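You operate a simulated robot arm through the tools that you are given. There is no shell and no other tool.

You are at the controls of a simulated robot arm. One attempt, no reset.

TASK
Press the brown frame shut and square in the frame press.
Fine: wind both red knobs back, run the beam up, lock it; all three needles end in their green.
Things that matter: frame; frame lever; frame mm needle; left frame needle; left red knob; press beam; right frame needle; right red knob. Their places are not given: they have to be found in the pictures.

It is judged by the outcome, as a careful person would: the job done as asked, and still so three seconds after it is handed in. It fails if anything else is knocked over, pushed out of place, dropped, spilled or broken.

THE ROBOT
A 7-joint arm with a three-finger gripper, fixed in place. Base frame: the origin is at the foot of the arm, x ahead of it, y to its left, z up. Units: mm, degrees, N and s.
With the tool pointing down near the work surface it reaches from about 100 to 920 mm from the base axis. Its first joint turns from -166.0 to 166.0 degrees. Payload 2.69 kg.
The TCP is the grasp point between the finger pads, 30 mm short of the fingertips. In the tool frame z runs along the fingers and y along their closing line. Largest opening 128 mm; the body of the gripper starts 117 mm behind the TCP.
Orientation is that of the tool frame in the base frame, as [roll, pitch, yaw] about the fixed x, y, z axes, in that order (R = Rz(yaw) Ry(pitch) Rx(roll)). With the fingers straight down and closing along the base's y, the tool's x points along the base's -x, its y along +y and its z along -z.

THE INTERFACE
- The arm moves only by the tool drive_tool. Its argument "moves" is a list of rows, each an object (a shift or turn left out is 0, a gripper value left out holds the last) with "slide": the shift along the base's x, y, z in mm, a list of three; "delta_rot": the turn, a rotation vector about the base's x, y, z in degrees, a list of three; "jaw": the finger opening in mm, from 0 to 128. In form: [{"slide": [dx, dy, dz], "delta_rot": [rx, ry, rz], "jaw": jaw}, ...]. A call has 1 to 20 rows; each row is the pose to reach, as a shift and turn from the pose commanded when the call began. Rows are played at 5 a second. More than 50 mm and 8.6 degrees between two rows, or a gripper value outside its range, and nothing of the call is played. Where a pose cannot be reached the arm comes as near as it can. A force on the tool above 70 N (or 10 N above the force at the start of the call, whichever is more), or a blocked arm, ends the call early, and 0.2 s more pass. The fingers move at their own pace and stop on an object; they squeeze with about 25 N. The grip force told is the motor's: it shows also when the fingers shut on nothing. Time passes only in rows, and 0.2 s behind the last, so rows that repeat a pose let the fingers close. It gives the time, the measured TCP pose, the force on the tool (base axes), the opening and the grip force at its end, in the units of the frame above (readings bear some noise), with the torque about the TCP (base axes, N m) and any sound that the robot's microphone picked up, and new pictures: "pictures" is both (left out), scene, wrist or none.
- Cameras (640 x 400 px; columns grow to the right, rows downward): "scene" is fixed at [49.8, 497.8, 1480.4]; the picture's right is [-0.30, -0.95, 0.00], its down [-0.41, 0.13, -0.90] and it looks along [0.86, -0.27, -0.43] (base axes); focal length 316 px, centre (320, 200). "wrist" rides on the gripper at [58, 54, -131] in the tool frame; the picture's right is [-0.68, 0.74, 0.00], its down [-0.62, -0.57, -0.55] and it looks along [-0.40, -0.37, 0.84] (tool axes); focal length 234 px, centre (320, 200).
- raise_lower(by): slides the trunk up (or, below 0, down) by that many mm; the arm rides with it, the base frame stays. It gives what a move gives, with no picture.
- point_at(camera, pixels): there is no depth. For up to 12 entries [column, row, z] of the newest picture of that camera ("zoom" is the newest enlarged one), the place [x, y] in the base frame at which the ray of that pixel passes the height z, good to about 2 mm. No time passes.
- enlarge(camera, box): a new picture of the part [left, top, right, bottom] of that camera's present view, enlarged. No time passes.
- sign_off(): hands the job in; it is judged then, once.

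Leave the gripper open and the arm clear of the work at the hand-in unless told otherwise.

The tools are called as a command line: name --argument value ..., lists and objects as JSON in quotes. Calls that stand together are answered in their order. drive_tool: Moves the arm, as the interface text tells. Its arguments: {"type":"object","properties":{"moves":{"type":"array","items":{"type":"object","properties":{"slide":{"type":"array","items":{"type":"number"}},"delta_rot":{"type":"array","items":{"type":"number"}},"jaw":{"type":"number"}}}},"pictures":{"type":"string","enum":["both","scene","wrist","none"]}},"required":["moves"]} The other tools are called the same way: raise_lower (by) slides the trunk up or down; point_at (camera, pixels) gives the place at which the rays of pixels pass given heights; enlarge (camera, box) takes an enlarged picture of a part of a camera's view; sign_off () hands the job in.

At the start:

```text
t: 0.0
tcp_pos: [484.1, 286.7, 1344.3]
orientation: [-180.0, 0.0, -179.9]
contact_force: [-0.2, -0.4, -0.1]
ft_torque: [0.02, 0.01, -0.03]
grip_width: 128.4
finger_force: 0.0
trunk travel left (down, up): [-150.0, 200.0]
```

scene: 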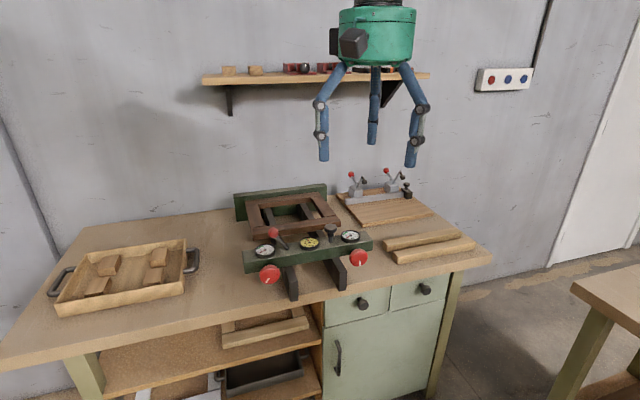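
wrist: 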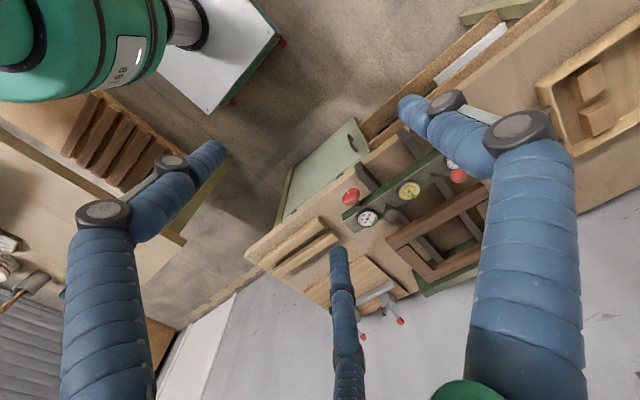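

I see the frame press at about columns 235-375, rows 185-300 of the scene picture, with two red knobs, three dials and a red-topped lever. I'll enlarge it to see the details.

enlarge --camera "scene" --box '[220, 170, 400, 310]'

enlarge --camera "wrist" --box '[320, 100, 500, 310]'

```text
2.86 times, centred on (310, 240) of scene
```

zoom: 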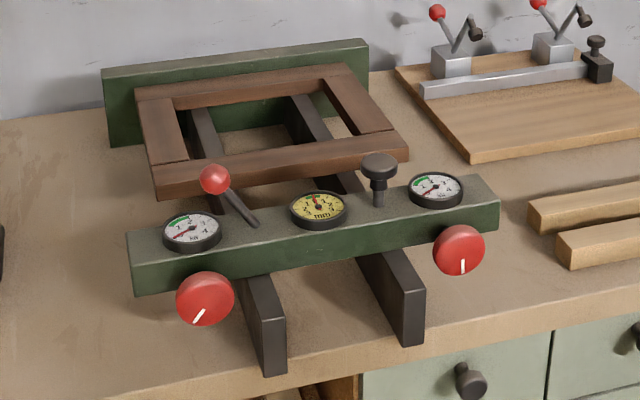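

```text
1.90 times, centred on (410, 205) of wrist
```

zoom: 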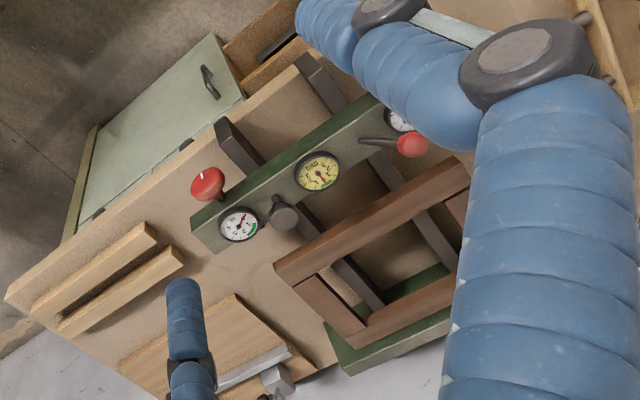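

I want heights by triangulating from both cameras. I'll ask for the rays of the right red knob (scene 358.6,257.5; wrist 351,196.6), the black knob post, the mm dial and the right dial at two heights.

point_at --camera "scene" --pixels '[[358.6, 257.5, 900], [358.6, 257.5, 1000], [309.5, 243, 900], [309.5, 243, 1000], [350.5, 236, 900], [350.5, 236, 1000], [330.5, 228, 900], [330.5, 228, 1000], [273, 232.5, 900], [273, 232.5, 1000], [270, 274, 900], [270, 274, 1000]]'

point_at --camera "wrist" --pixels '[[351, 196.6, 900], [351, 196.6, 1000], [408.8, 191, 900], [408.8, 191, 1000], [367.6, 217, 900], [367.6, 217, 1000], [391, 215, 900], [391, 215, 1000], [458, 176, 900], [458, 176, 1000]]'

```text
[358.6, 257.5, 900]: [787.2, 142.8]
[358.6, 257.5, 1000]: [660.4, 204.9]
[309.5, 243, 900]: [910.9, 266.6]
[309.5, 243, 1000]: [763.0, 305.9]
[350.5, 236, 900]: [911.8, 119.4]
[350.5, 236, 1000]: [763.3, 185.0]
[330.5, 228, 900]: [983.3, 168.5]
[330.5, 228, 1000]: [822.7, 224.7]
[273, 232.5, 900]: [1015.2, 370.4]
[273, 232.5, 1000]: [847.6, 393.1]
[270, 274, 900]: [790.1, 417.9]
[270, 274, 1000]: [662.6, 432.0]
```

```text
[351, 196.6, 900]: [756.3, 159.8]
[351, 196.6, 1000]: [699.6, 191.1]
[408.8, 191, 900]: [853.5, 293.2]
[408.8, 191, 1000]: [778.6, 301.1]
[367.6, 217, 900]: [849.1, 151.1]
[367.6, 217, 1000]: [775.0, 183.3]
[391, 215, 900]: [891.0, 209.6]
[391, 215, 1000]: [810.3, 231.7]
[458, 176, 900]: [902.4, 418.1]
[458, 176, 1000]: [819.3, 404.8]
```

Triangulated: right red knob ≈ (731,171,944), left red knob ≈ (734,424,944), mm dial ≈ (795,298,978), black post knob ≈ (798,234,1015), lever ball ≈ (791,400,1033). Next I zoom further on the dials and knobs to read them.

enlarge --camera "scene" --box '[252, 222, 332, 272]'

enlarge --camera "scene" --box '[300, 215, 380, 265]'

enlarge --camera "scene" --box '[230, 240, 326, 300]'

enlarge --camera "wrist" --box '[330, 160, 426, 220]'

```text
8.00 times, centred on (292, 247) of scene
```

zoom: 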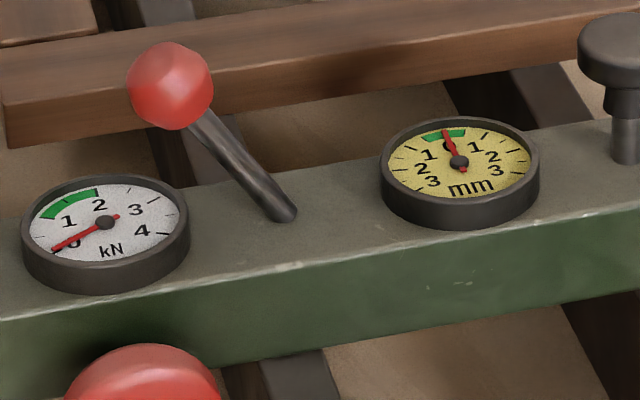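

```text
8.00 times, centred on (340, 240) of scene
```

zoom: 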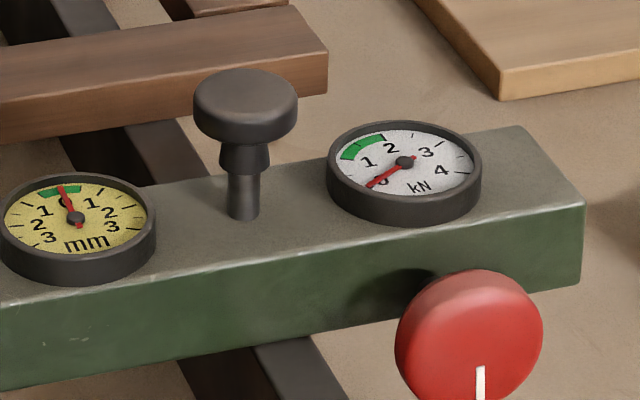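

```text
6.67 times, centred on (278, 270) of scene
```

zoom: 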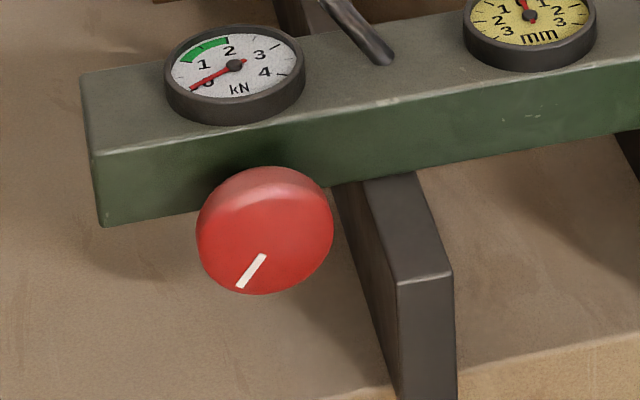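

```text
6.67 times, centred on (378, 190) of wrist
```

zoom: 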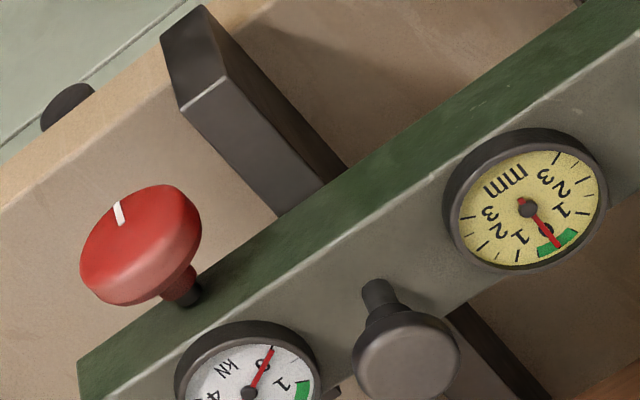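

The kN dials both read 0 (green about 1–2), the mm needle reads 0 within green. The hand looks as if it has three blue legs, so I test how the fingers close, in free air, before going near anything.

drive_tool --moves '[{"jaw": 40}, {"jaw": 40}, {"jaw": 40}]'

```text
t: 0.8
tcp_pos: [484.7, 286.6, 1345.4]
orientation: [180.0, 0.0, 179.9]
contact_force: [-0.6, -0.1, 0.0]
ft_torque: [-0.03, 0.01, 0.0]
grip_width: 40.1
finger_force: 0.1
trunk travel left (down, up): [-150.0, 200.0]
```

scene: 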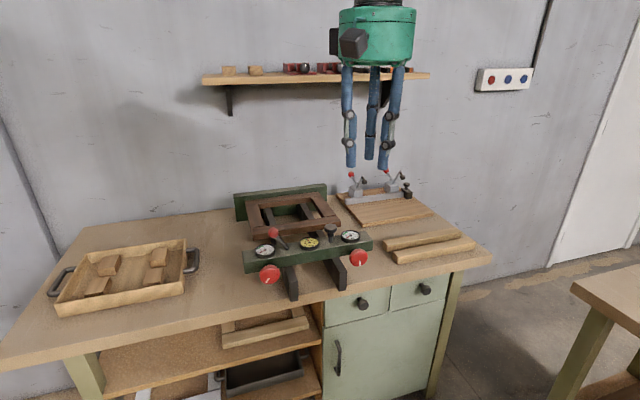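
wrist: 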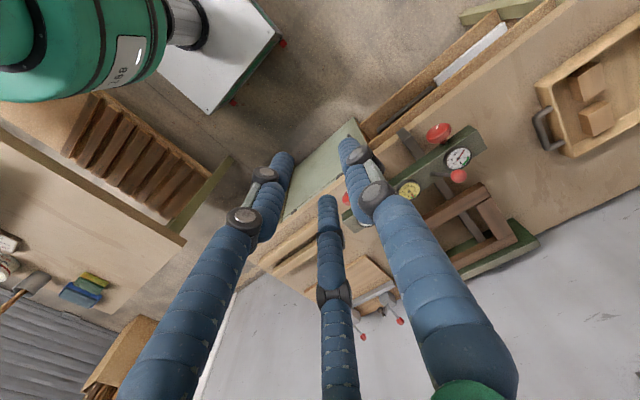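

The hand has three fingers that close centrally, so it can grip a round knob along its axis. I'll open it again and move above and in front of the beam at TCP about (709,377,1150), well above the lever ball (~1050), for a close look.

drive_tool --moves '[{"slide": [32, 13, -27], "jaw": 128}, {"slide": [64, 26, -55], "jaw": 128}, {"slide": [96, 39, -83], "jaw": 128}, {"slide": [128, 52, -111], "jaw": 128}, {"slide": [160, 65, -139], "jaw": 128}, {"slide": [192, 78, -167], "jaw": 128}, {"slide": [225, 90, -194], "jaw": 128}, {"slide": [225, 90, -194], "jaw": 128}]'

```text
t: 2.6
tcp_pos: [709.8, 377.5, 1149.4]
orientation: [-180.0, -0.1, 180.0]
contact_force: [0.2, 0.4, -0.1]
ft_torque: [-0.02, 0.08, 0.01]
grip_width: 128.0
finger_force: 0.0
trunk travel left (down, up): [-150.0, 200.0]
```

scene: 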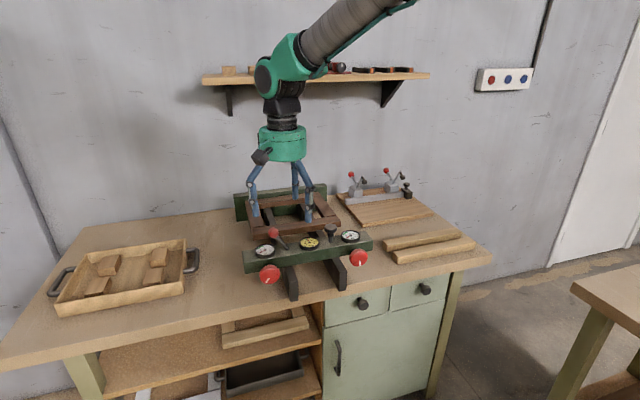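
wrist: 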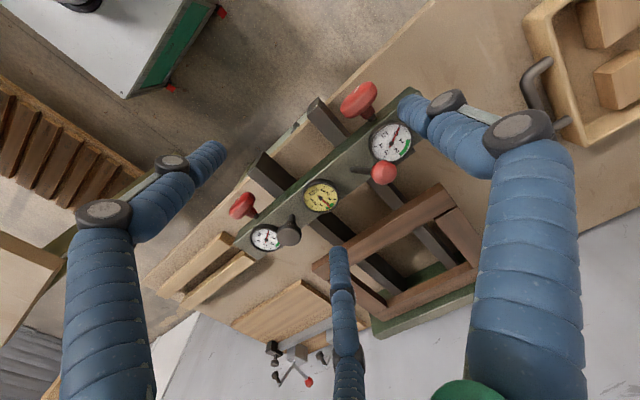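

The press shows well between the fingers, centred at wrist (340,190). I'll enlarge the beam, frame and joints.

enlarge --camera "wrist" --box '[220, 80, 420, 260]'

enlarge --camera "wrist" --box '[300, 160, 490, 340]'

enlarge --camera "wrist" --box '[320, 70, 430, 190]'

```text
2.22 times, centred on (320, 170) of wrist
```

zoom: 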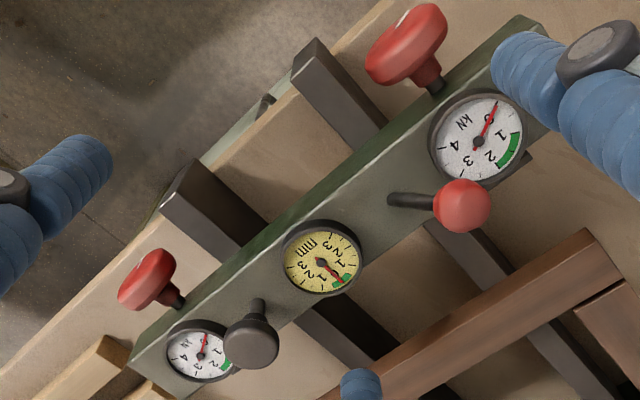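

```text
2.22 times, centred on (395, 250) of wrist
```

zoom: 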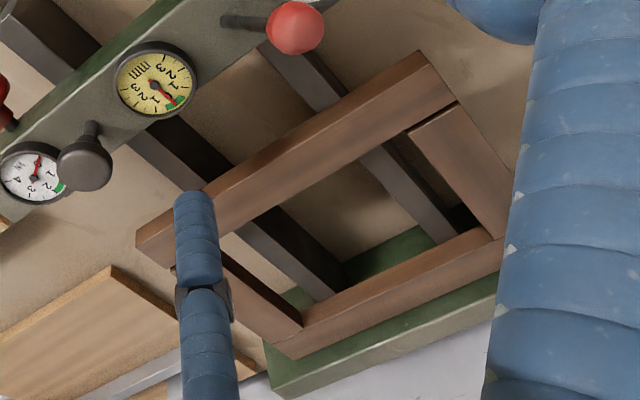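

```text
3.33 times, centred on (375, 130) of wrist
```

zoom: 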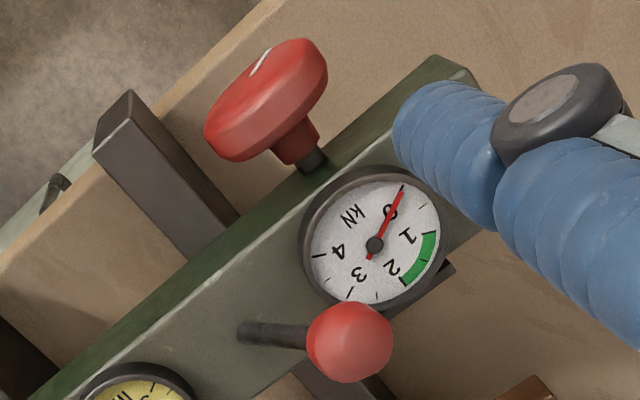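

The frame's front joints show open gaps, and there's a pad behind the beam under the left dial. To plan clearances around the knobs I triangulate the left rail's front end, the table corner and the beam edges from this new wrist view and the scene view.

enlarge --camera "scene" --box '[250, 240, 380, 310]'

enlarge --camera "wrist" --box '[220, 80, 350, 240]'

```text
4.92 times, centred on (315, 275) of scene
```

zoom: 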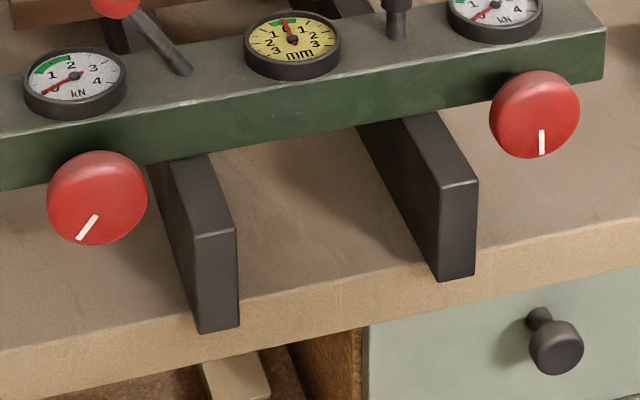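

```text
2.50 times, centred on (285, 160) of wrist
```

zoom: 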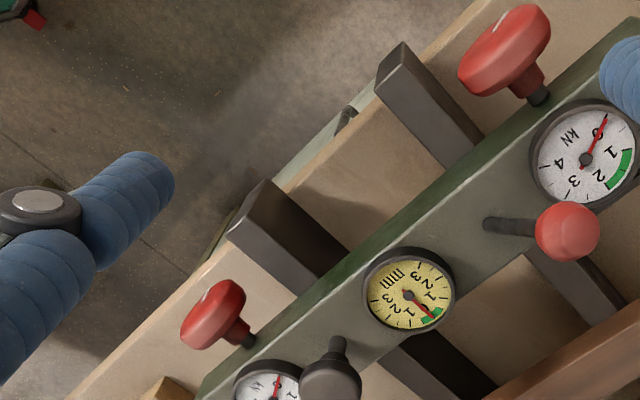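

I'll compute rays for the rail corners from both cameras.

point_at --camera "scene" --pixels '[[289, 282.7, 850], [289, 282.7, 950], [298.1, 281.1, 950], [298.7, 300.4, 850], [338.8, 273, 850], [338.8, 273, 950], [346.1, 290.2, 850], [358.6, 257.5, 944], [270, 274, 944]]'

point_at --camera "wrist" --pixels '[[319, 96.8, 850], [319, 96.8, 950], [264.2, 152, 850], [264.2, 152, 950], [357, 101, 944], [240, 205, 944], [374, 123, 944], [264, 216, 944], [391, 142, 985], [321, 197, 985], [289, 232, 1015], [383, 172.5, 1033]]'

```text
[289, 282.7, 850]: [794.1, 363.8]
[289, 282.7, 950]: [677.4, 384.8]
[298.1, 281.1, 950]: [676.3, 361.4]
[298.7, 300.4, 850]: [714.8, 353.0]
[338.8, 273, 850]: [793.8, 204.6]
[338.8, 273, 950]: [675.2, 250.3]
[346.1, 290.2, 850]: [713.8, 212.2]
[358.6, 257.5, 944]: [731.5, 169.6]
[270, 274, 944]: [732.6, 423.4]
```

```text
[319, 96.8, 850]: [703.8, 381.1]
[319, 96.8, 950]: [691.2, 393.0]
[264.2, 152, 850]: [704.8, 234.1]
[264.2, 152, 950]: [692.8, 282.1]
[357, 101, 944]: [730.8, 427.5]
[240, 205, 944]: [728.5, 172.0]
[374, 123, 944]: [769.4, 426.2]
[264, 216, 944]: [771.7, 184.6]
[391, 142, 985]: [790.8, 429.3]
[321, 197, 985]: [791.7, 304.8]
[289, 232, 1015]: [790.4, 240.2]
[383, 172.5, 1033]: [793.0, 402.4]
```

From the rays: table top z≈856, rail tops z≈926 with front ends at x≈704, beam face x≈770, knob axes at z≈944. Now I retreat to x≈500 and turn the tool to point forward (+x) over 12 rows to be able to approach the knobs along their axes.

drive_tool --moves '[{"slide": [-30, 4, 0], "delta_rot": [0, 0, 0]}, {"slide": [-60, 8, 0], "delta_rot": [0, -7.5, 0]}, {"slide": [-90, 12, -5], "delta_rot": [0, -15, 0]}, {"slide": [-120, 16, -10], "delta_rot": [0, -22.5, 0]}, {"slide": [-150, 20, -15], "delta_rot": [0, -30, 0]}, {"slide": [-170, 24, -20], "delta_rot": [0, -37.5, 0]}, {"slide": [-190, 28, -25], "delta_rot": [0, -45, 0]}, {"slide": [-200, 32, -30], "delta_rot": [0, -52.5, 0]}, {"slide": [-200, 36, -35], "delta_rot": [0, -60, 0]}, {"slide": [-200, 40, -40], "delta_rot": [0, -67.5, 0]}, {"slide": [-200, 44, -45], "delta_rot": [0, -75, 0]}, {"slide": [-200, 47, -50], "delta_rot": [0, -82.5, 0]}, {"slide": [-200, 47, -50], "delta_rot": [0, -90, 0]}, {"slide": [-200, 47, -50], "delta_rot": [0, -90, 0]}]'

```text
t: 5.6
tcp_pos: [508.3, 424.3, 1100.9]
orientation: [2.1, 89.9, 2.1]
contact_force: [0.8, 0.3, -0.5]
ft_torque: [0.03, -0.02, -0.04]
grip_width: 127.8
finger_force: 0.1
trunk travel left (down, up): [-150.0, 200.0]
```

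scene: 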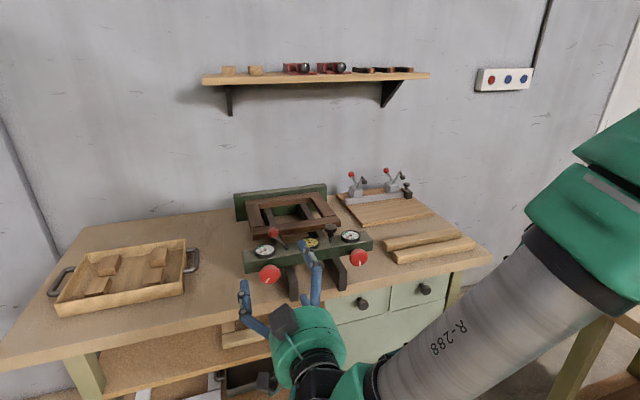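
wrist: 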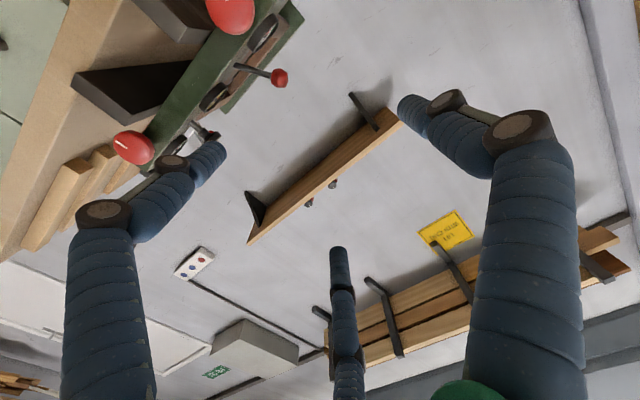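

The tool now points forward, at TCP (508,424,1101). I close to about 85 mm and go down to the knob axis height z=944, still in front of the table, to line up on the left knob.

drive_tool --moves '[{"slide": [0, 0, -40], "jaw": 85}, {"slide": [0, 0, -80], "jaw": 85}, {"slide": [10, 0, -120], "jaw": 85}, {"slide": [20, 0, -157], "jaw": 85}, {"slide": [20, 0, -157], "jaw": 85}]'

```text
t: 6.8
tcp_pos: [527.4, 424.5, 941.0]
orientation: [-113.0, 90.0, -113.0]
contact_force: [0.4, 0.6, -0.6]
ft_torque: [0.04, -0.04, -0.02]
grip_width: 85.1
finger_force: 0.1
trunk travel left (down, up): [-150.0, 200.0]
```

scene: 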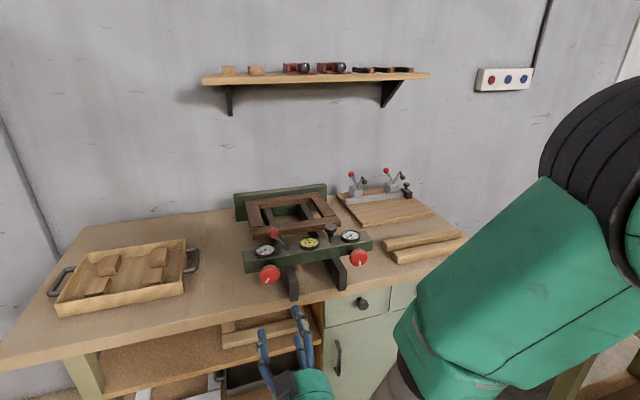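
wrist: 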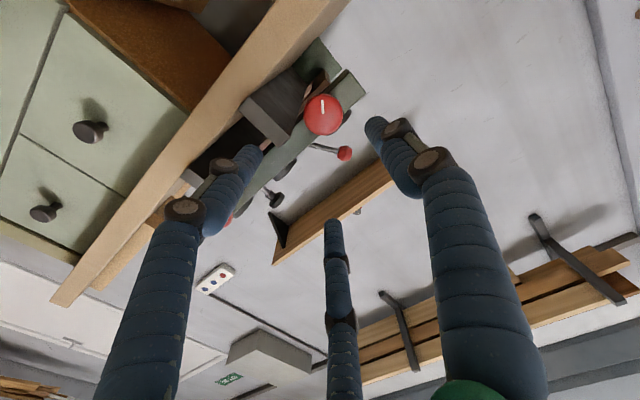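

The left knob is nearly dead ahead at wrist (323,114). I'll enlarge to measure its centre and its mark.

enlarge --camera "wrist" --box '[270, 70, 380, 150]'

```text
5.00 times, centred on (325, 110) of wrist
```

zoom: 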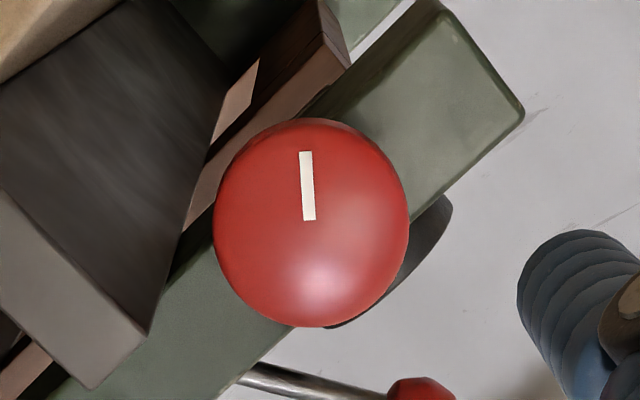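

I'll query the ray of the knob centre (323.2,114.4) at a few heights to get its y and x precisely.

point_at --camera "wrist" --pixels '[[323, 114, 935], [323, 114, 938], [323, 114, 941], [323, 114, 944], [304, 114, 940], [341, 114, 940]]'

point_at --camera "scene" --pixels '[[269.7, 274.6, 940], [269.7, 274.6, 944], [269.7, 274.6, 948]]'

```text
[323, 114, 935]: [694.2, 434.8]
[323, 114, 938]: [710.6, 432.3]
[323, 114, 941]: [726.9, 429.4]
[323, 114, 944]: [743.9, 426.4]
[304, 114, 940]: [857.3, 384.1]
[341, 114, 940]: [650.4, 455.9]
```

```text
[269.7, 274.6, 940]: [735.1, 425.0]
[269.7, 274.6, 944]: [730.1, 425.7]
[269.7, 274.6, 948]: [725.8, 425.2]
```

Best fit for the left knob axis: y≈427.5, z≈943, knob body x≈722–745, stem into the beam at ≈767. I advance along +x with the fingers open 85 mm until the fingertips are at about x=752 (TCP ≈722), keeping clear of the beam face.

drive_tool --moves '[{"slide": [40, 3, 1], "jaw": 85}, {"slide": [80, 3.5, 1.5], "jaw": 85}, {"slide": [120, 3.5, 1.5], "jaw": 85}, {"slide": [150, 3.5, 1.5], "jaw": 85}, {"slide": [150, 3.5, 1.5], "jaw": 85}]'

```text
t: 8.0
tcp_pos: [677.8, 429.3, 945.3]
orientation: [23.4, 89.9, 23.4]
contact_force: [0.8, -0.2, 1.2]
ft_torque: [-0.03, -0.03, 0.03]
grip_width: 85.1
finger_force: 0.0
trunk travel left (down, up): [-150.0, 200.0]
```

scene: 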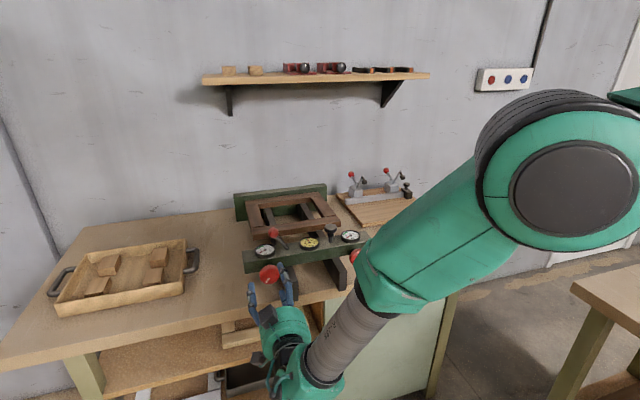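
wrist: 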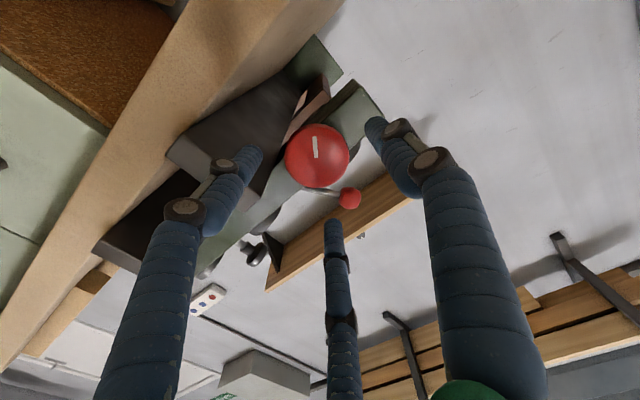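

The knob is now at wrist (317,155). I enlarge and take rays again to refine the axis before closing.

enlarge --camera "wrist" --box '[260, 100, 380, 210]'

point_at --camera "wrist" --pixels '[[317, 155, 936], [317, 155, 938], [317, 155, 940], [317, 155, 942], [317, 155, 944], [317, 155, 946]]'

enlarge --camera "scene" --box '[230, 240, 326, 300]'

```text
3.64 times, centred on (320, 155) of wrist
```

zoom: 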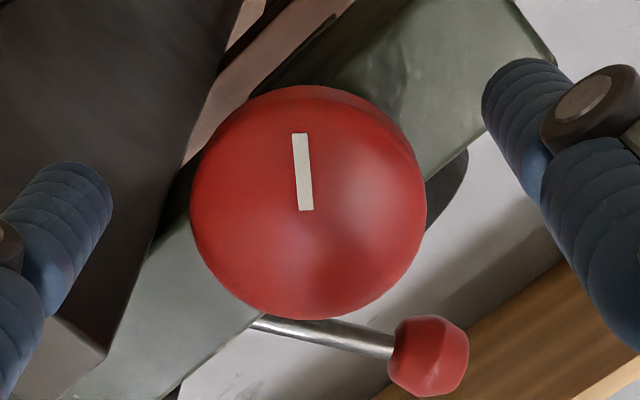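

```text
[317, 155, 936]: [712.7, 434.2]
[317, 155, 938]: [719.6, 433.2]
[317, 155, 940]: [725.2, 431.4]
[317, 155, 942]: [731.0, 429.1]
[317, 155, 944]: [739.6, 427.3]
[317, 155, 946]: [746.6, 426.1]
```

```text
6.67 times, centred on (278, 270) of scene
```

zoom: 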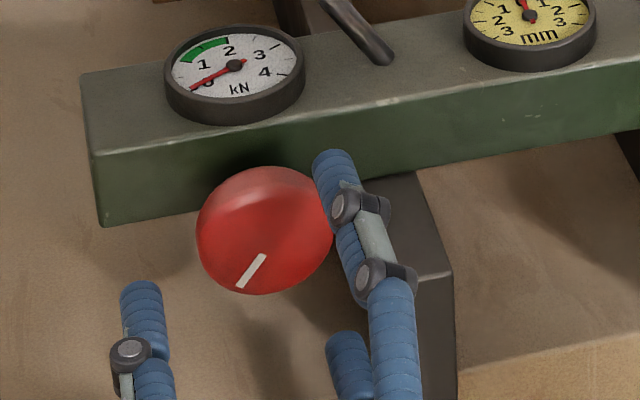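

Silhouette centres from both cameras agree on the knob axis y≈427, z≈942.5. I advance the last 43 mm with small corrections and then close on the knob.

drive_tool --moves '[{"slide": [22, -1, -2], "jaw": 85}, {"slide": [44, -1, -2], "jaw": 85}, {"slide": [44, -1, -2], "jaw": 85}]'

```text
t: 8.8
tcp_pos: [723.3, 426.7, 943.6]
orientation: [-176.7, 90.0, -176.8]
contact_force: [0.3, -1.4, 0.0]
ft_torque: [-0.03, 0.0, 0.01]
grip_width: 85.0
finger_force: 0.1
trunk travel left (down, up): [-150.0, 200.0]
```

scene: 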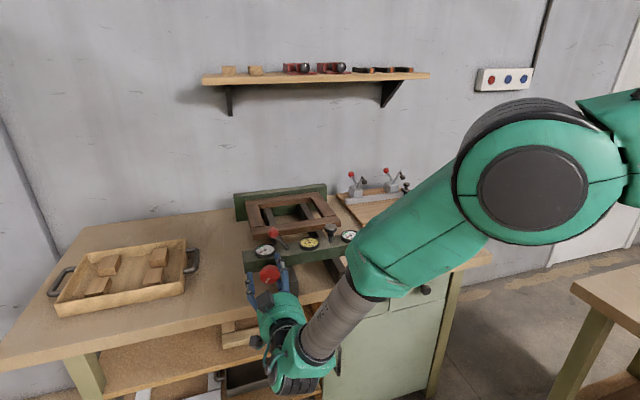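
wrist: 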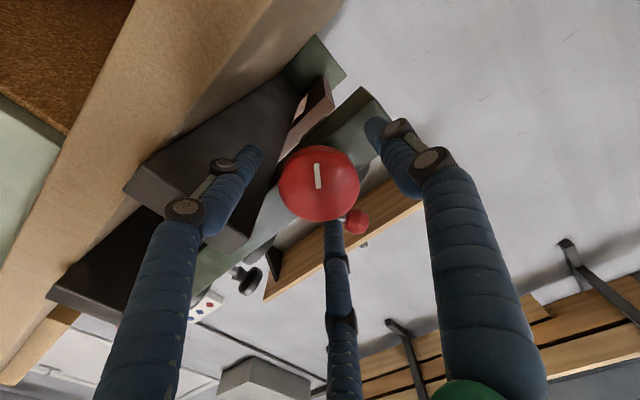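

Knob centred at wrist (319,184), between the three fingers. No contact force. I close on it.

drive_tool --moves '[{"jaw": 60}, {"jaw": 45}, {"jaw": 40}, {"jaw": 40}]'

```text
t: 9.8
tcp_pos: [721.8, 428.1, 943.5]
orientation: [-155.3, 89.8, -155.3]
contact_force: [1.9, -1.2, -6.4]
ft_torque: [0.01, 0.09, 0.02]
grip_width: 52.0
finger_force: 44.5
trunk travel left (down, up): [-150.0, 200.0]
```

scene: 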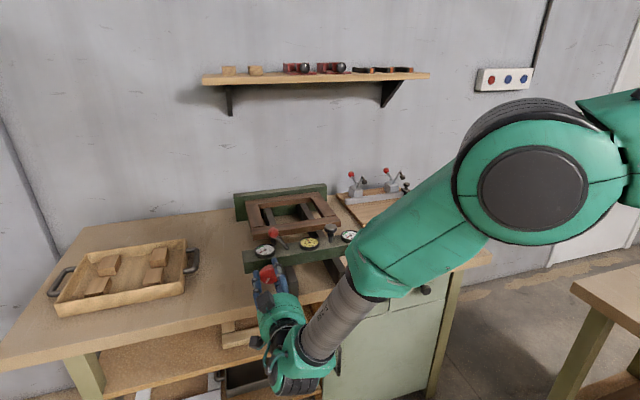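
wrist: 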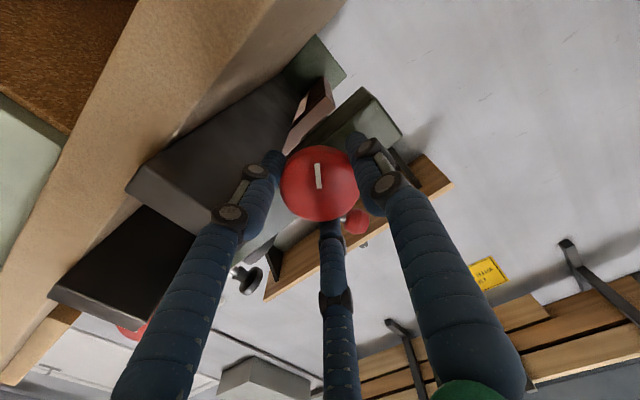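

Gripped at 52 mm with only ~6 N on the tool. I now turn it back (anticlockwise seen from the front, i.e. negative about base x) by 30° and watch torque, mark and dials.

drive_tool --moves '[{"delta_rot": [-7.5, 0, 0]}, {"delta_rot": [-15, 0, 0]}, {"delta_rot": [-22.5, 0, 0]}, {"delta_rot": [-30, 0, 0]}, {"delta_rot": [-30, 0, 0]}]'

enlarge --camera "scene" --box '[230, 225, 326, 285]'

```text
t: 11.0
tcp_pos: [722.1, 426.7, 941.9]
orientation: [-90.1, 59.9, -90.0]
contact_force: [5.4, 9.3, -6.7]
ft_torque: [0.02, 0.36, 0.39]
grip_width: 52.3
finger_force: 45.4
trunk travel left (down, up): [-150.0, 200.0]
```

scene: 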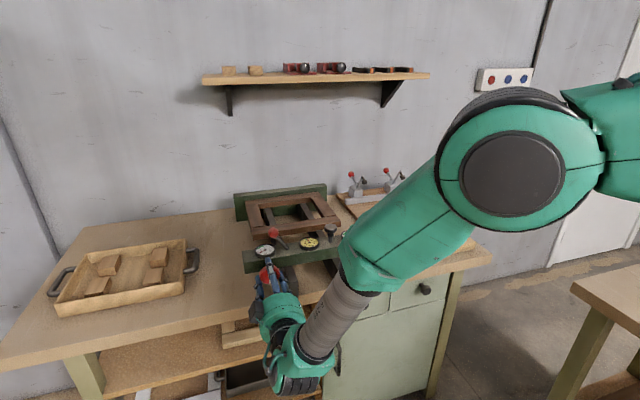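
wrist: 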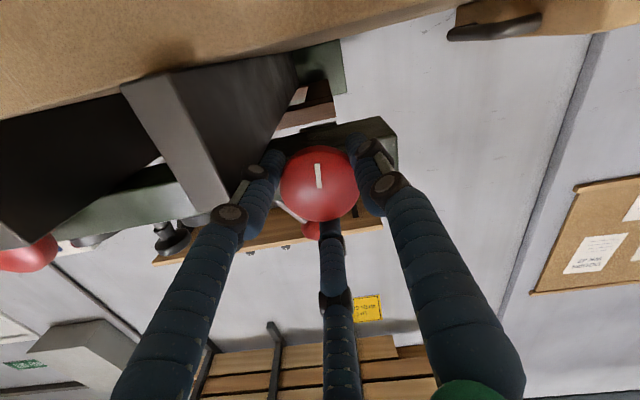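

```text
6.67 times, centred on (278, 255) of scene
```

zoom: 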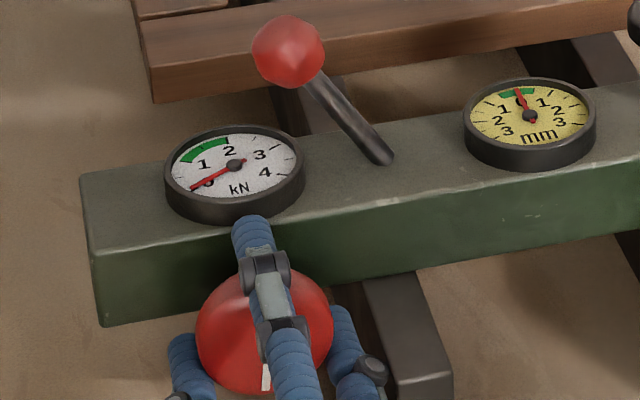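

The knob turns freely (the mark moved from ~7 to ~6 o'clock, torque near zero). I continue anticlockwise by another 90° in this grip, watching for an end stop.

drive_tool --moves '[{"delta_rot": [-7.5, 0, 0]}, {"delta_rot": [-15, 0, 0]}, {"delta_rot": [-22.5, 0, 0]}, {"delta_rot": [-30, 0, 0]}, {"delta_rot": [-37.5, 0, 0]}, {"delta_rot": [-45, 0, 0]}, {"delta_rot": [-52.5, 0, 0]}, {"delta_rot": [-60, 0, 0]}, {"delta_rot": [-67.5, 0, 0]}, {"delta_rot": [-75, 0, 0]}, {"delta_rot": [-82.5, 0, 0]}, {"delta_rot": [-90, 0, 0]}, {"delta_rot": [-90, 0, 0]}]'

enlarge --camera "scene" --box '[230, 225, 326, 285]'

```text
t: 13.8
tcp_pos: [722.3, 427.2, 942.9]
orientation: [-90.0, -30.1, -90.1]
contact_force: [8.0, 14.3, 2.5]
ft_torque: [-0.01, -0.03, -0.04]
grip_width: 51.9
finger_force: 44.7
trunk travel left (down, up): [-150.0, 200.0]
```

scene: 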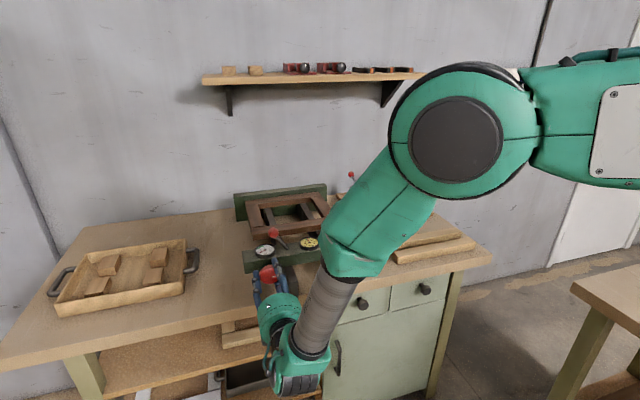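
wrist: 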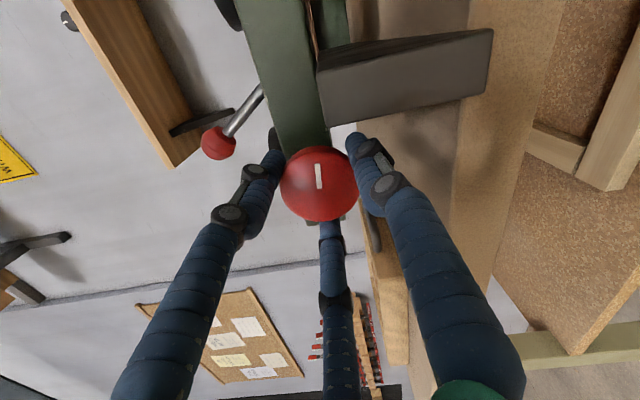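

```text
6.67 times, centred on (278, 255) of scene
```

zoom: 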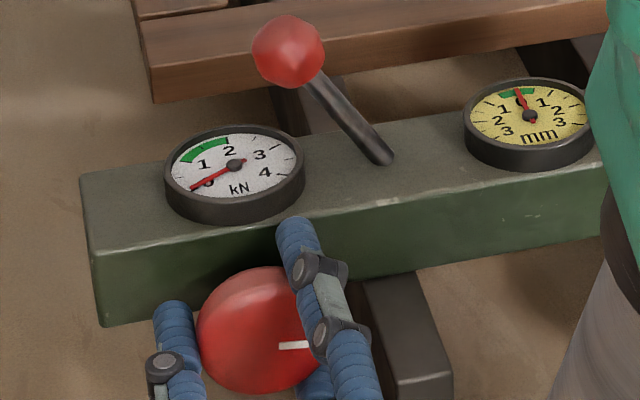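

No stop yet; the mark is at 3 o'clock and torque is still near zero. I continue anticlockwise another 90°.

drive_tool --moves '[{"delta_rot": [-7.5, 0, 0]}, {"delta_rot": [-15, 0, 0]}, {"delta_rot": [-22.5, 0, 0]}, {"delta_rot": [-30, 0, 0]}, {"delta_rot": [-37.5, 0, 0]}, {"delta_rot": [-45, 0, 0]}, {"delta_rot": [-52.5, 0, 0]}, {"delta_rot": [-60, 0, 0]}, {"delta_rot": [-67.5, 0, 0]}, {"delta_rot": [-75, 0, 0]}, {"delta_rot": [-82.5, 0, 0]}, {"delta_rot": [-90, 0, 0]}, {"delta_rot": [-90, 0, 0]}]'

enlarge --camera "scene" --box '[230, 225, 326, 285]'

```text
t: 16.6
tcp_pos: [722.6, 427.0, 943.2]
orientation: [90.0, -60.0, 90.0]
contact_force: [5.0, 17.0, 4.8]
ft_torque: [0.01, -0.08, 0.17]
grip_width: 52.1
finger_force: 45.0
trunk travel left (down, up): [-150.0, 200.0]
```

scene: 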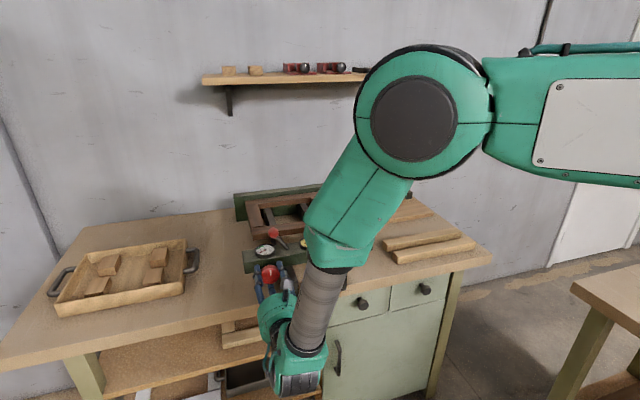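
wrist: 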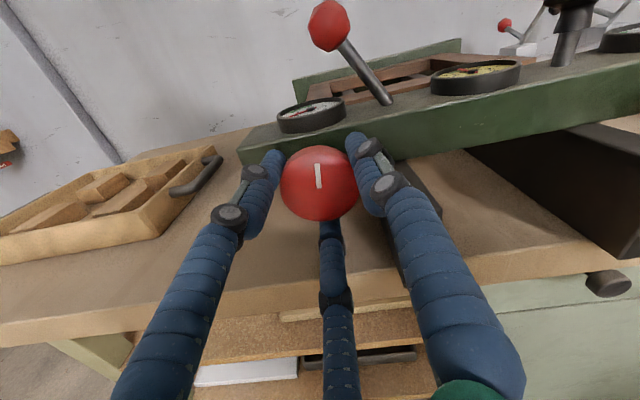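

```text
6.67 times, centred on (278, 255) of scene
```

zoom: 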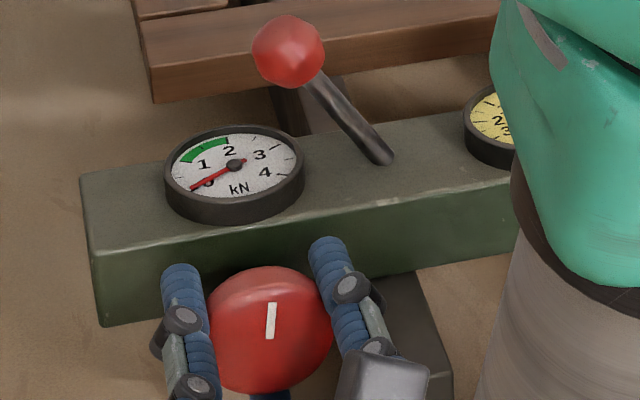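

Total 210° back now; mark at 12 o'clock, still no stop. This pose gives a good wrist view of the dials. I continue another 60° to see if there is a stop or arm limit.

drive_tool --moves '[{"delta_rot": [-7.5, 0, 0]}, {"delta_rot": [-15, 0, 0]}, {"delta_rot": [-22.5, 0, 0]}, {"delta_rot": [-30, 0, 0]}, {"delta_rot": [-37.5, 0, 0]}, {"delta_rot": [-45, 0, 0]}, {"delta_rot": [-52.5, 0, 0]}, {"delta_rot": [-60, 0, 0]}, {"delta_rot": [-60, 0, 0]}]'

enlarge --camera "scene" --box '[230, 225, 326, 285]'

```text
t: 18.6
tcp_pos: [721.9, 427.8, 942.7]
orientation: [90.0, 0.1, 90.0]
contact_force: [3.9, 15.6, 3.0]
ft_torque: [0.68, -0.25, 0.14]
grip_width: 52.2
finger_force: 45.5
trunk travel left (down, up): [-150.0, 200.0]
```

scene: 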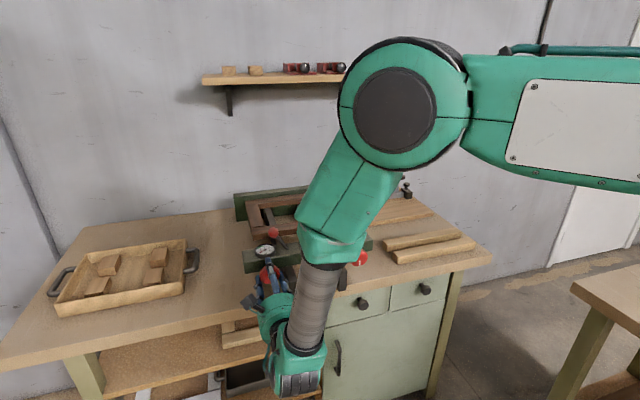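
wrist: 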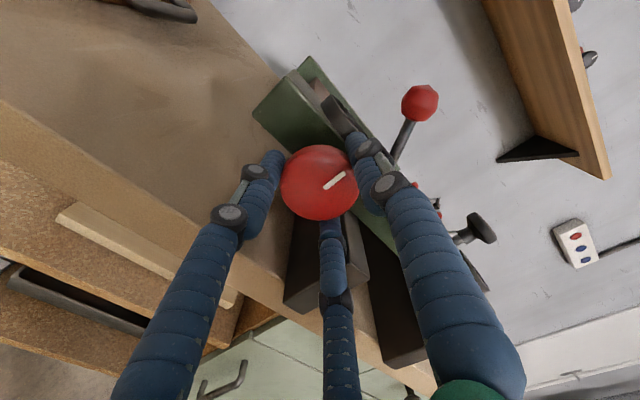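

```text
6.67 times, centred on (278, 255) of scene
```

zoom: 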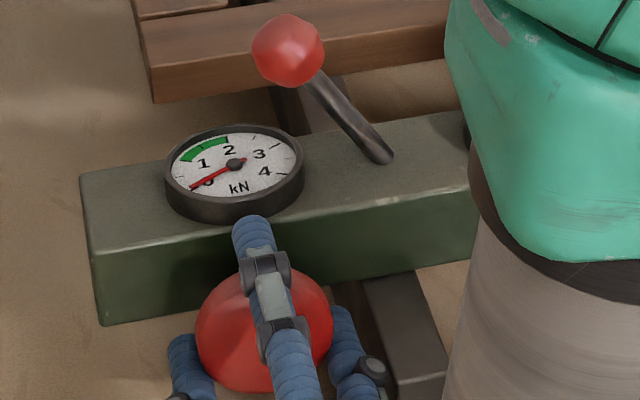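

The mark in the wrist picture has slipped ~55° relative to the hand and torque rose to 0.68 N·m: the left knob is on its back stop (mark at about 12 o'clock). I release and back straight out along −x.

drive_tool --moves '[{"jaw": 85}, {"jaw": 85}, {"slide": [-30, 0, 0], "jaw": 85}, {"slide": [-70, 0, 0], "jaw": 85}, {"slide": [-110, 0, 0], "jaw": 85}, {"slide": [-110, 0, 0], "jaw": 85}]'

enlarge --camera "scene" --box '[230, 225, 326, 285]'

```text
t: 20.0
tcp_pos: [611.7, 425.2, 943.0]
orientation: [89.9, 0.0, 89.9]
contact_force: [-0.5, -0.2, 0.0]
ft_torque: [0.0, 0.04, -0.02]
grip_width: 85.0
finger_force: 0.0
trunk travel left (down, up): [-150.0, 200.0]
```

scene: 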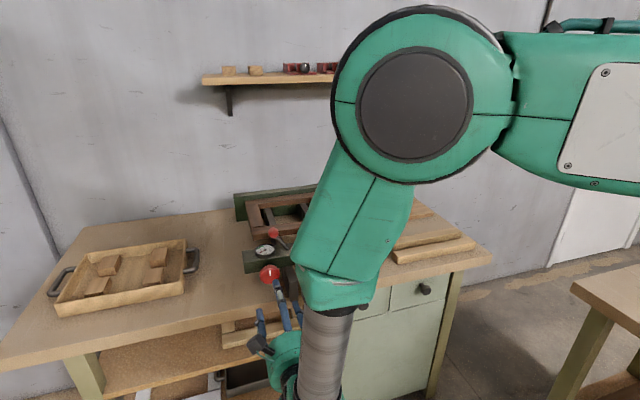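
wrist: 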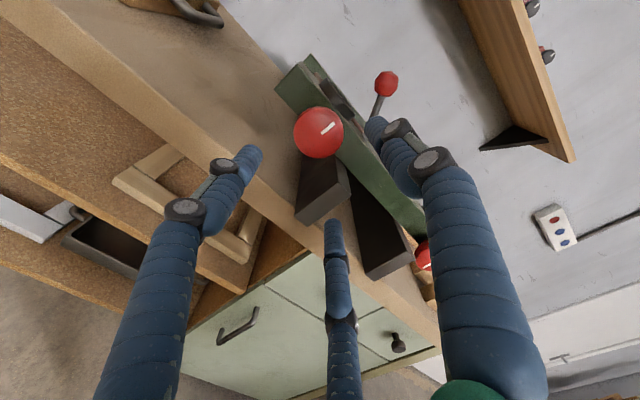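

```text
6.67 times, centred on (278, 255) of scene
```

zoom: 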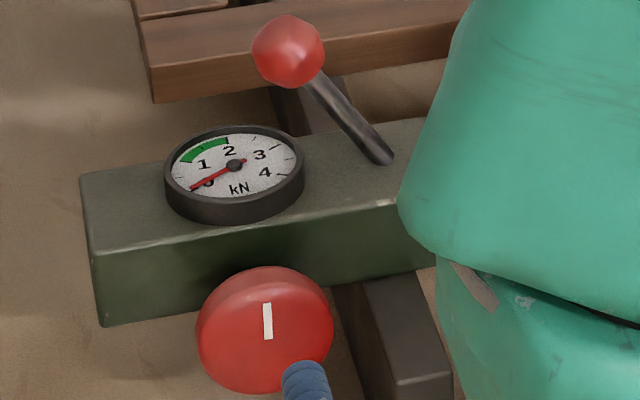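

The left knob's mark stands at 12 o'clock on its stop. Now I rotate the hand back (+270° total, in two calls) while moving over to the right knob, staying at x≈560–610, clear in front of the rails.

drive_tool --moves '[{"slide": [-15, 0, 0], "delta_rot": [7.5, 0, 0]}, {"slide": [-30, 0, 0], "delta_rot": [15, 0, 0]}, {"slide": [-45, -10, 0], "delta_rot": [22.5, 0, 0]}, {"slide": [-50, -20, 0], "delta_rot": [30, 0, 0]}, {"slide": [-50, -30, 0], "delta_rot": [37.5, 0, 0]}, {"slide": [-50, -40, 0], "delta_rot": [45, 0, 0]}, {"slide": [-50, -50, 0], "delta_rot": [52.5, 0, 0]}, {"slide": [-50, -60, 0], "delta_rot": [60, 0, 0]}, {"slide": [-50, -70, 0], "delta_rot": [67.5, 0, 0]}, {"slide": [-50, -80, 0], "delta_rot": [75, 0, 0]}, {"slide": [-50, -90, 0], "delta_rot": [82.5, 0, 0]}, {"slide": [-50, -100, 0], "delta_rot": [90, 0, 0]}, {"slide": [-50, -110, 0], "delta_rot": [97.5, 0, 0]}, {"slide": [-50, -120, 0], "delta_rot": [105, 0, 0]}, {"slide": [-50, -130, 0], "delta_rot": [112.5, 0, 0]}, {"slide": [-50, -140, 0], "delta_rot": [120, 0, 0]}, {"slide": [-50, -150, 0], "delta_rot": [127.5, 0, 0]}, {"slide": [-50, -160, 0], "delta_rot": [135, 0, 0]}]' --pictures "scene"

```text
t: 23.8
tcp_pos: [563.9, 266.2, 944.2]
orientation: [-90.0, -44.9, -90.0]
contact_force: [0.4, -0.2, -0.1]
ft_torque: [-0.02, -0.01, -0.01]
grip_width: 85.0
finger_force: 0.0
trunk travel left (down, up): [-150.0, 200.0]
```

scene: 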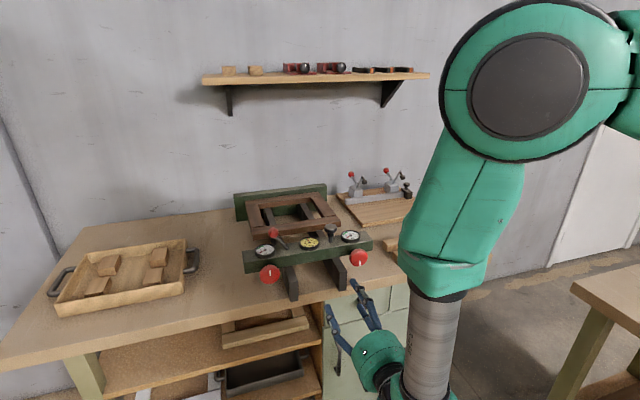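

Halfway there, clear of everything. I continue the rotation and the sideways move to y≈172.

drive_tool --moves '[{"slide": [0, -6, 0], "delta_rot": [7.5, 0, 0]}, {"slide": [0, -12, 0], "delta_rot": [15, 0, 0]}, {"slide": [0, -18, 0], "delta_rot": [22.5, 0, 0]}, {"slide": [0, -24, 0], "delta_rot": [30, 0, 0]}, {"slide": [0, -30, 0], "delta_rot": [37.5, 0, 0]}, {"slide": [0, -36, 0], "delta_rot": [45, 0, 0]}, {"slide": [0, -42, 0], "delta_rot": [52.5, 0, 0]}, {"slide": [0, -48, 0], "delta_rot": [60, 0, 0]}, {"slide": [0, -54, 0], "delta_rot": [67.5, 0, 0]}, {"slide": [0, -60, 0], "delta_rot": [75, 0, 0]}, {"slide": [0, -66, 0], "delta_rot": [82.5, 0, 0]}, {"slide": [0, -72, 0], "delta_rot": [90, 0, 0]}, {"slide": [0, -78, 0], "delta_rot": [97.5, 0, 0]}, {"slide": [0, -84, 0], "delta_rot": [105, 0, 0]}, {"slide": [0, -90, 0], "delta_rot": [112.5, 0, 0]}, {"slide": [0, -94, 0], "delta_rot": [120, 0, 0]}, {"slide": [0, -94, 0], "delta_rot": [127.5, 0, 0]}, {"slide": [0, -94, 0], "delta_rot": [135, 0, 0]}, {"slide": [0, -94, 0], "delta_rot": [135, 0, 0]}]'

enlarge --camera "wrist" --box '[270, 80, 380, 170]'

enlarge --camera "scene" --box '[320, 230, 400, 280]'

```text
t: 27.8
tcp_pos: [569.8, 180.1, 953.4]
orientation: [-93.9, 85.3, -94.2]
contact_force: [0.0, -0.7, 0.4]
ft_torque: [0.02, -0.04, -0.02]
grip_width: 85.2
finger_force: 0.0
out of reach, approached as far as the arm can: row 18, 19
trunk travel left (down, up): [-150.0, 200.0]
```

scene: 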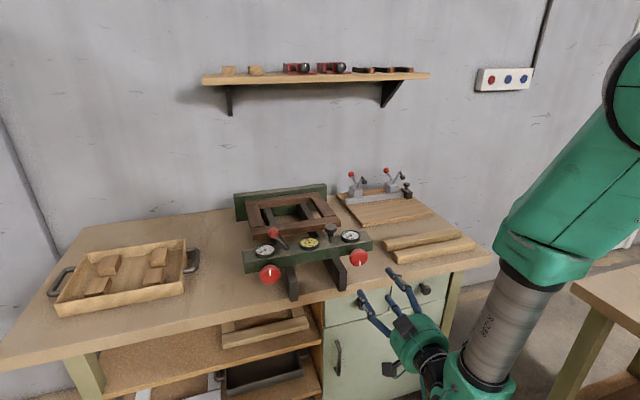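
wrist: 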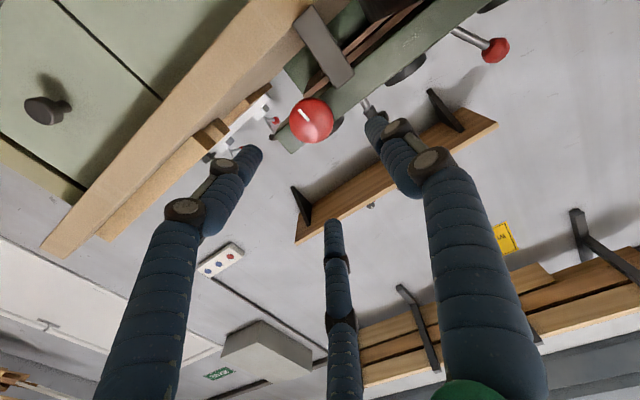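

```text
4.44 times, centred on (325, 125) of wrist
```

zoom: 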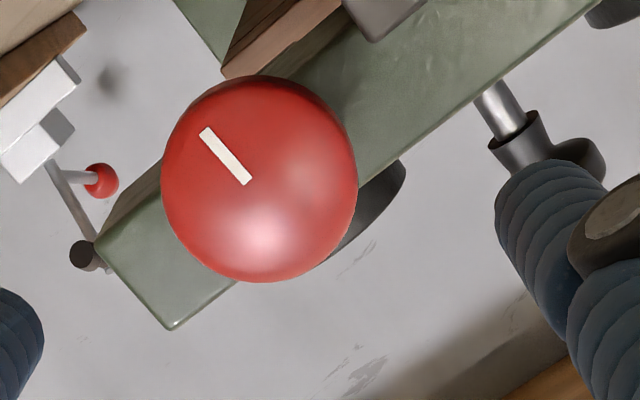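

```text
8.00 times, centred on (360, 255) of scene
```

zoom: 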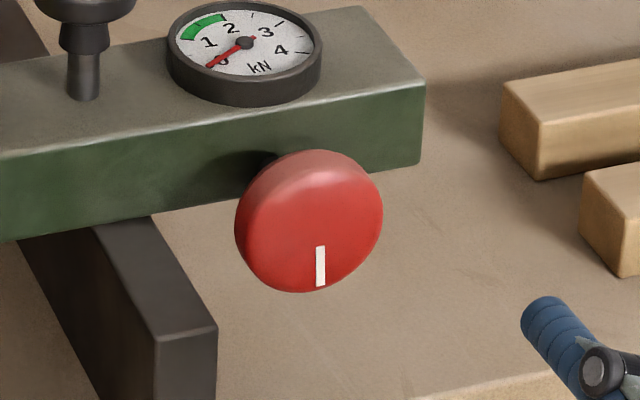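

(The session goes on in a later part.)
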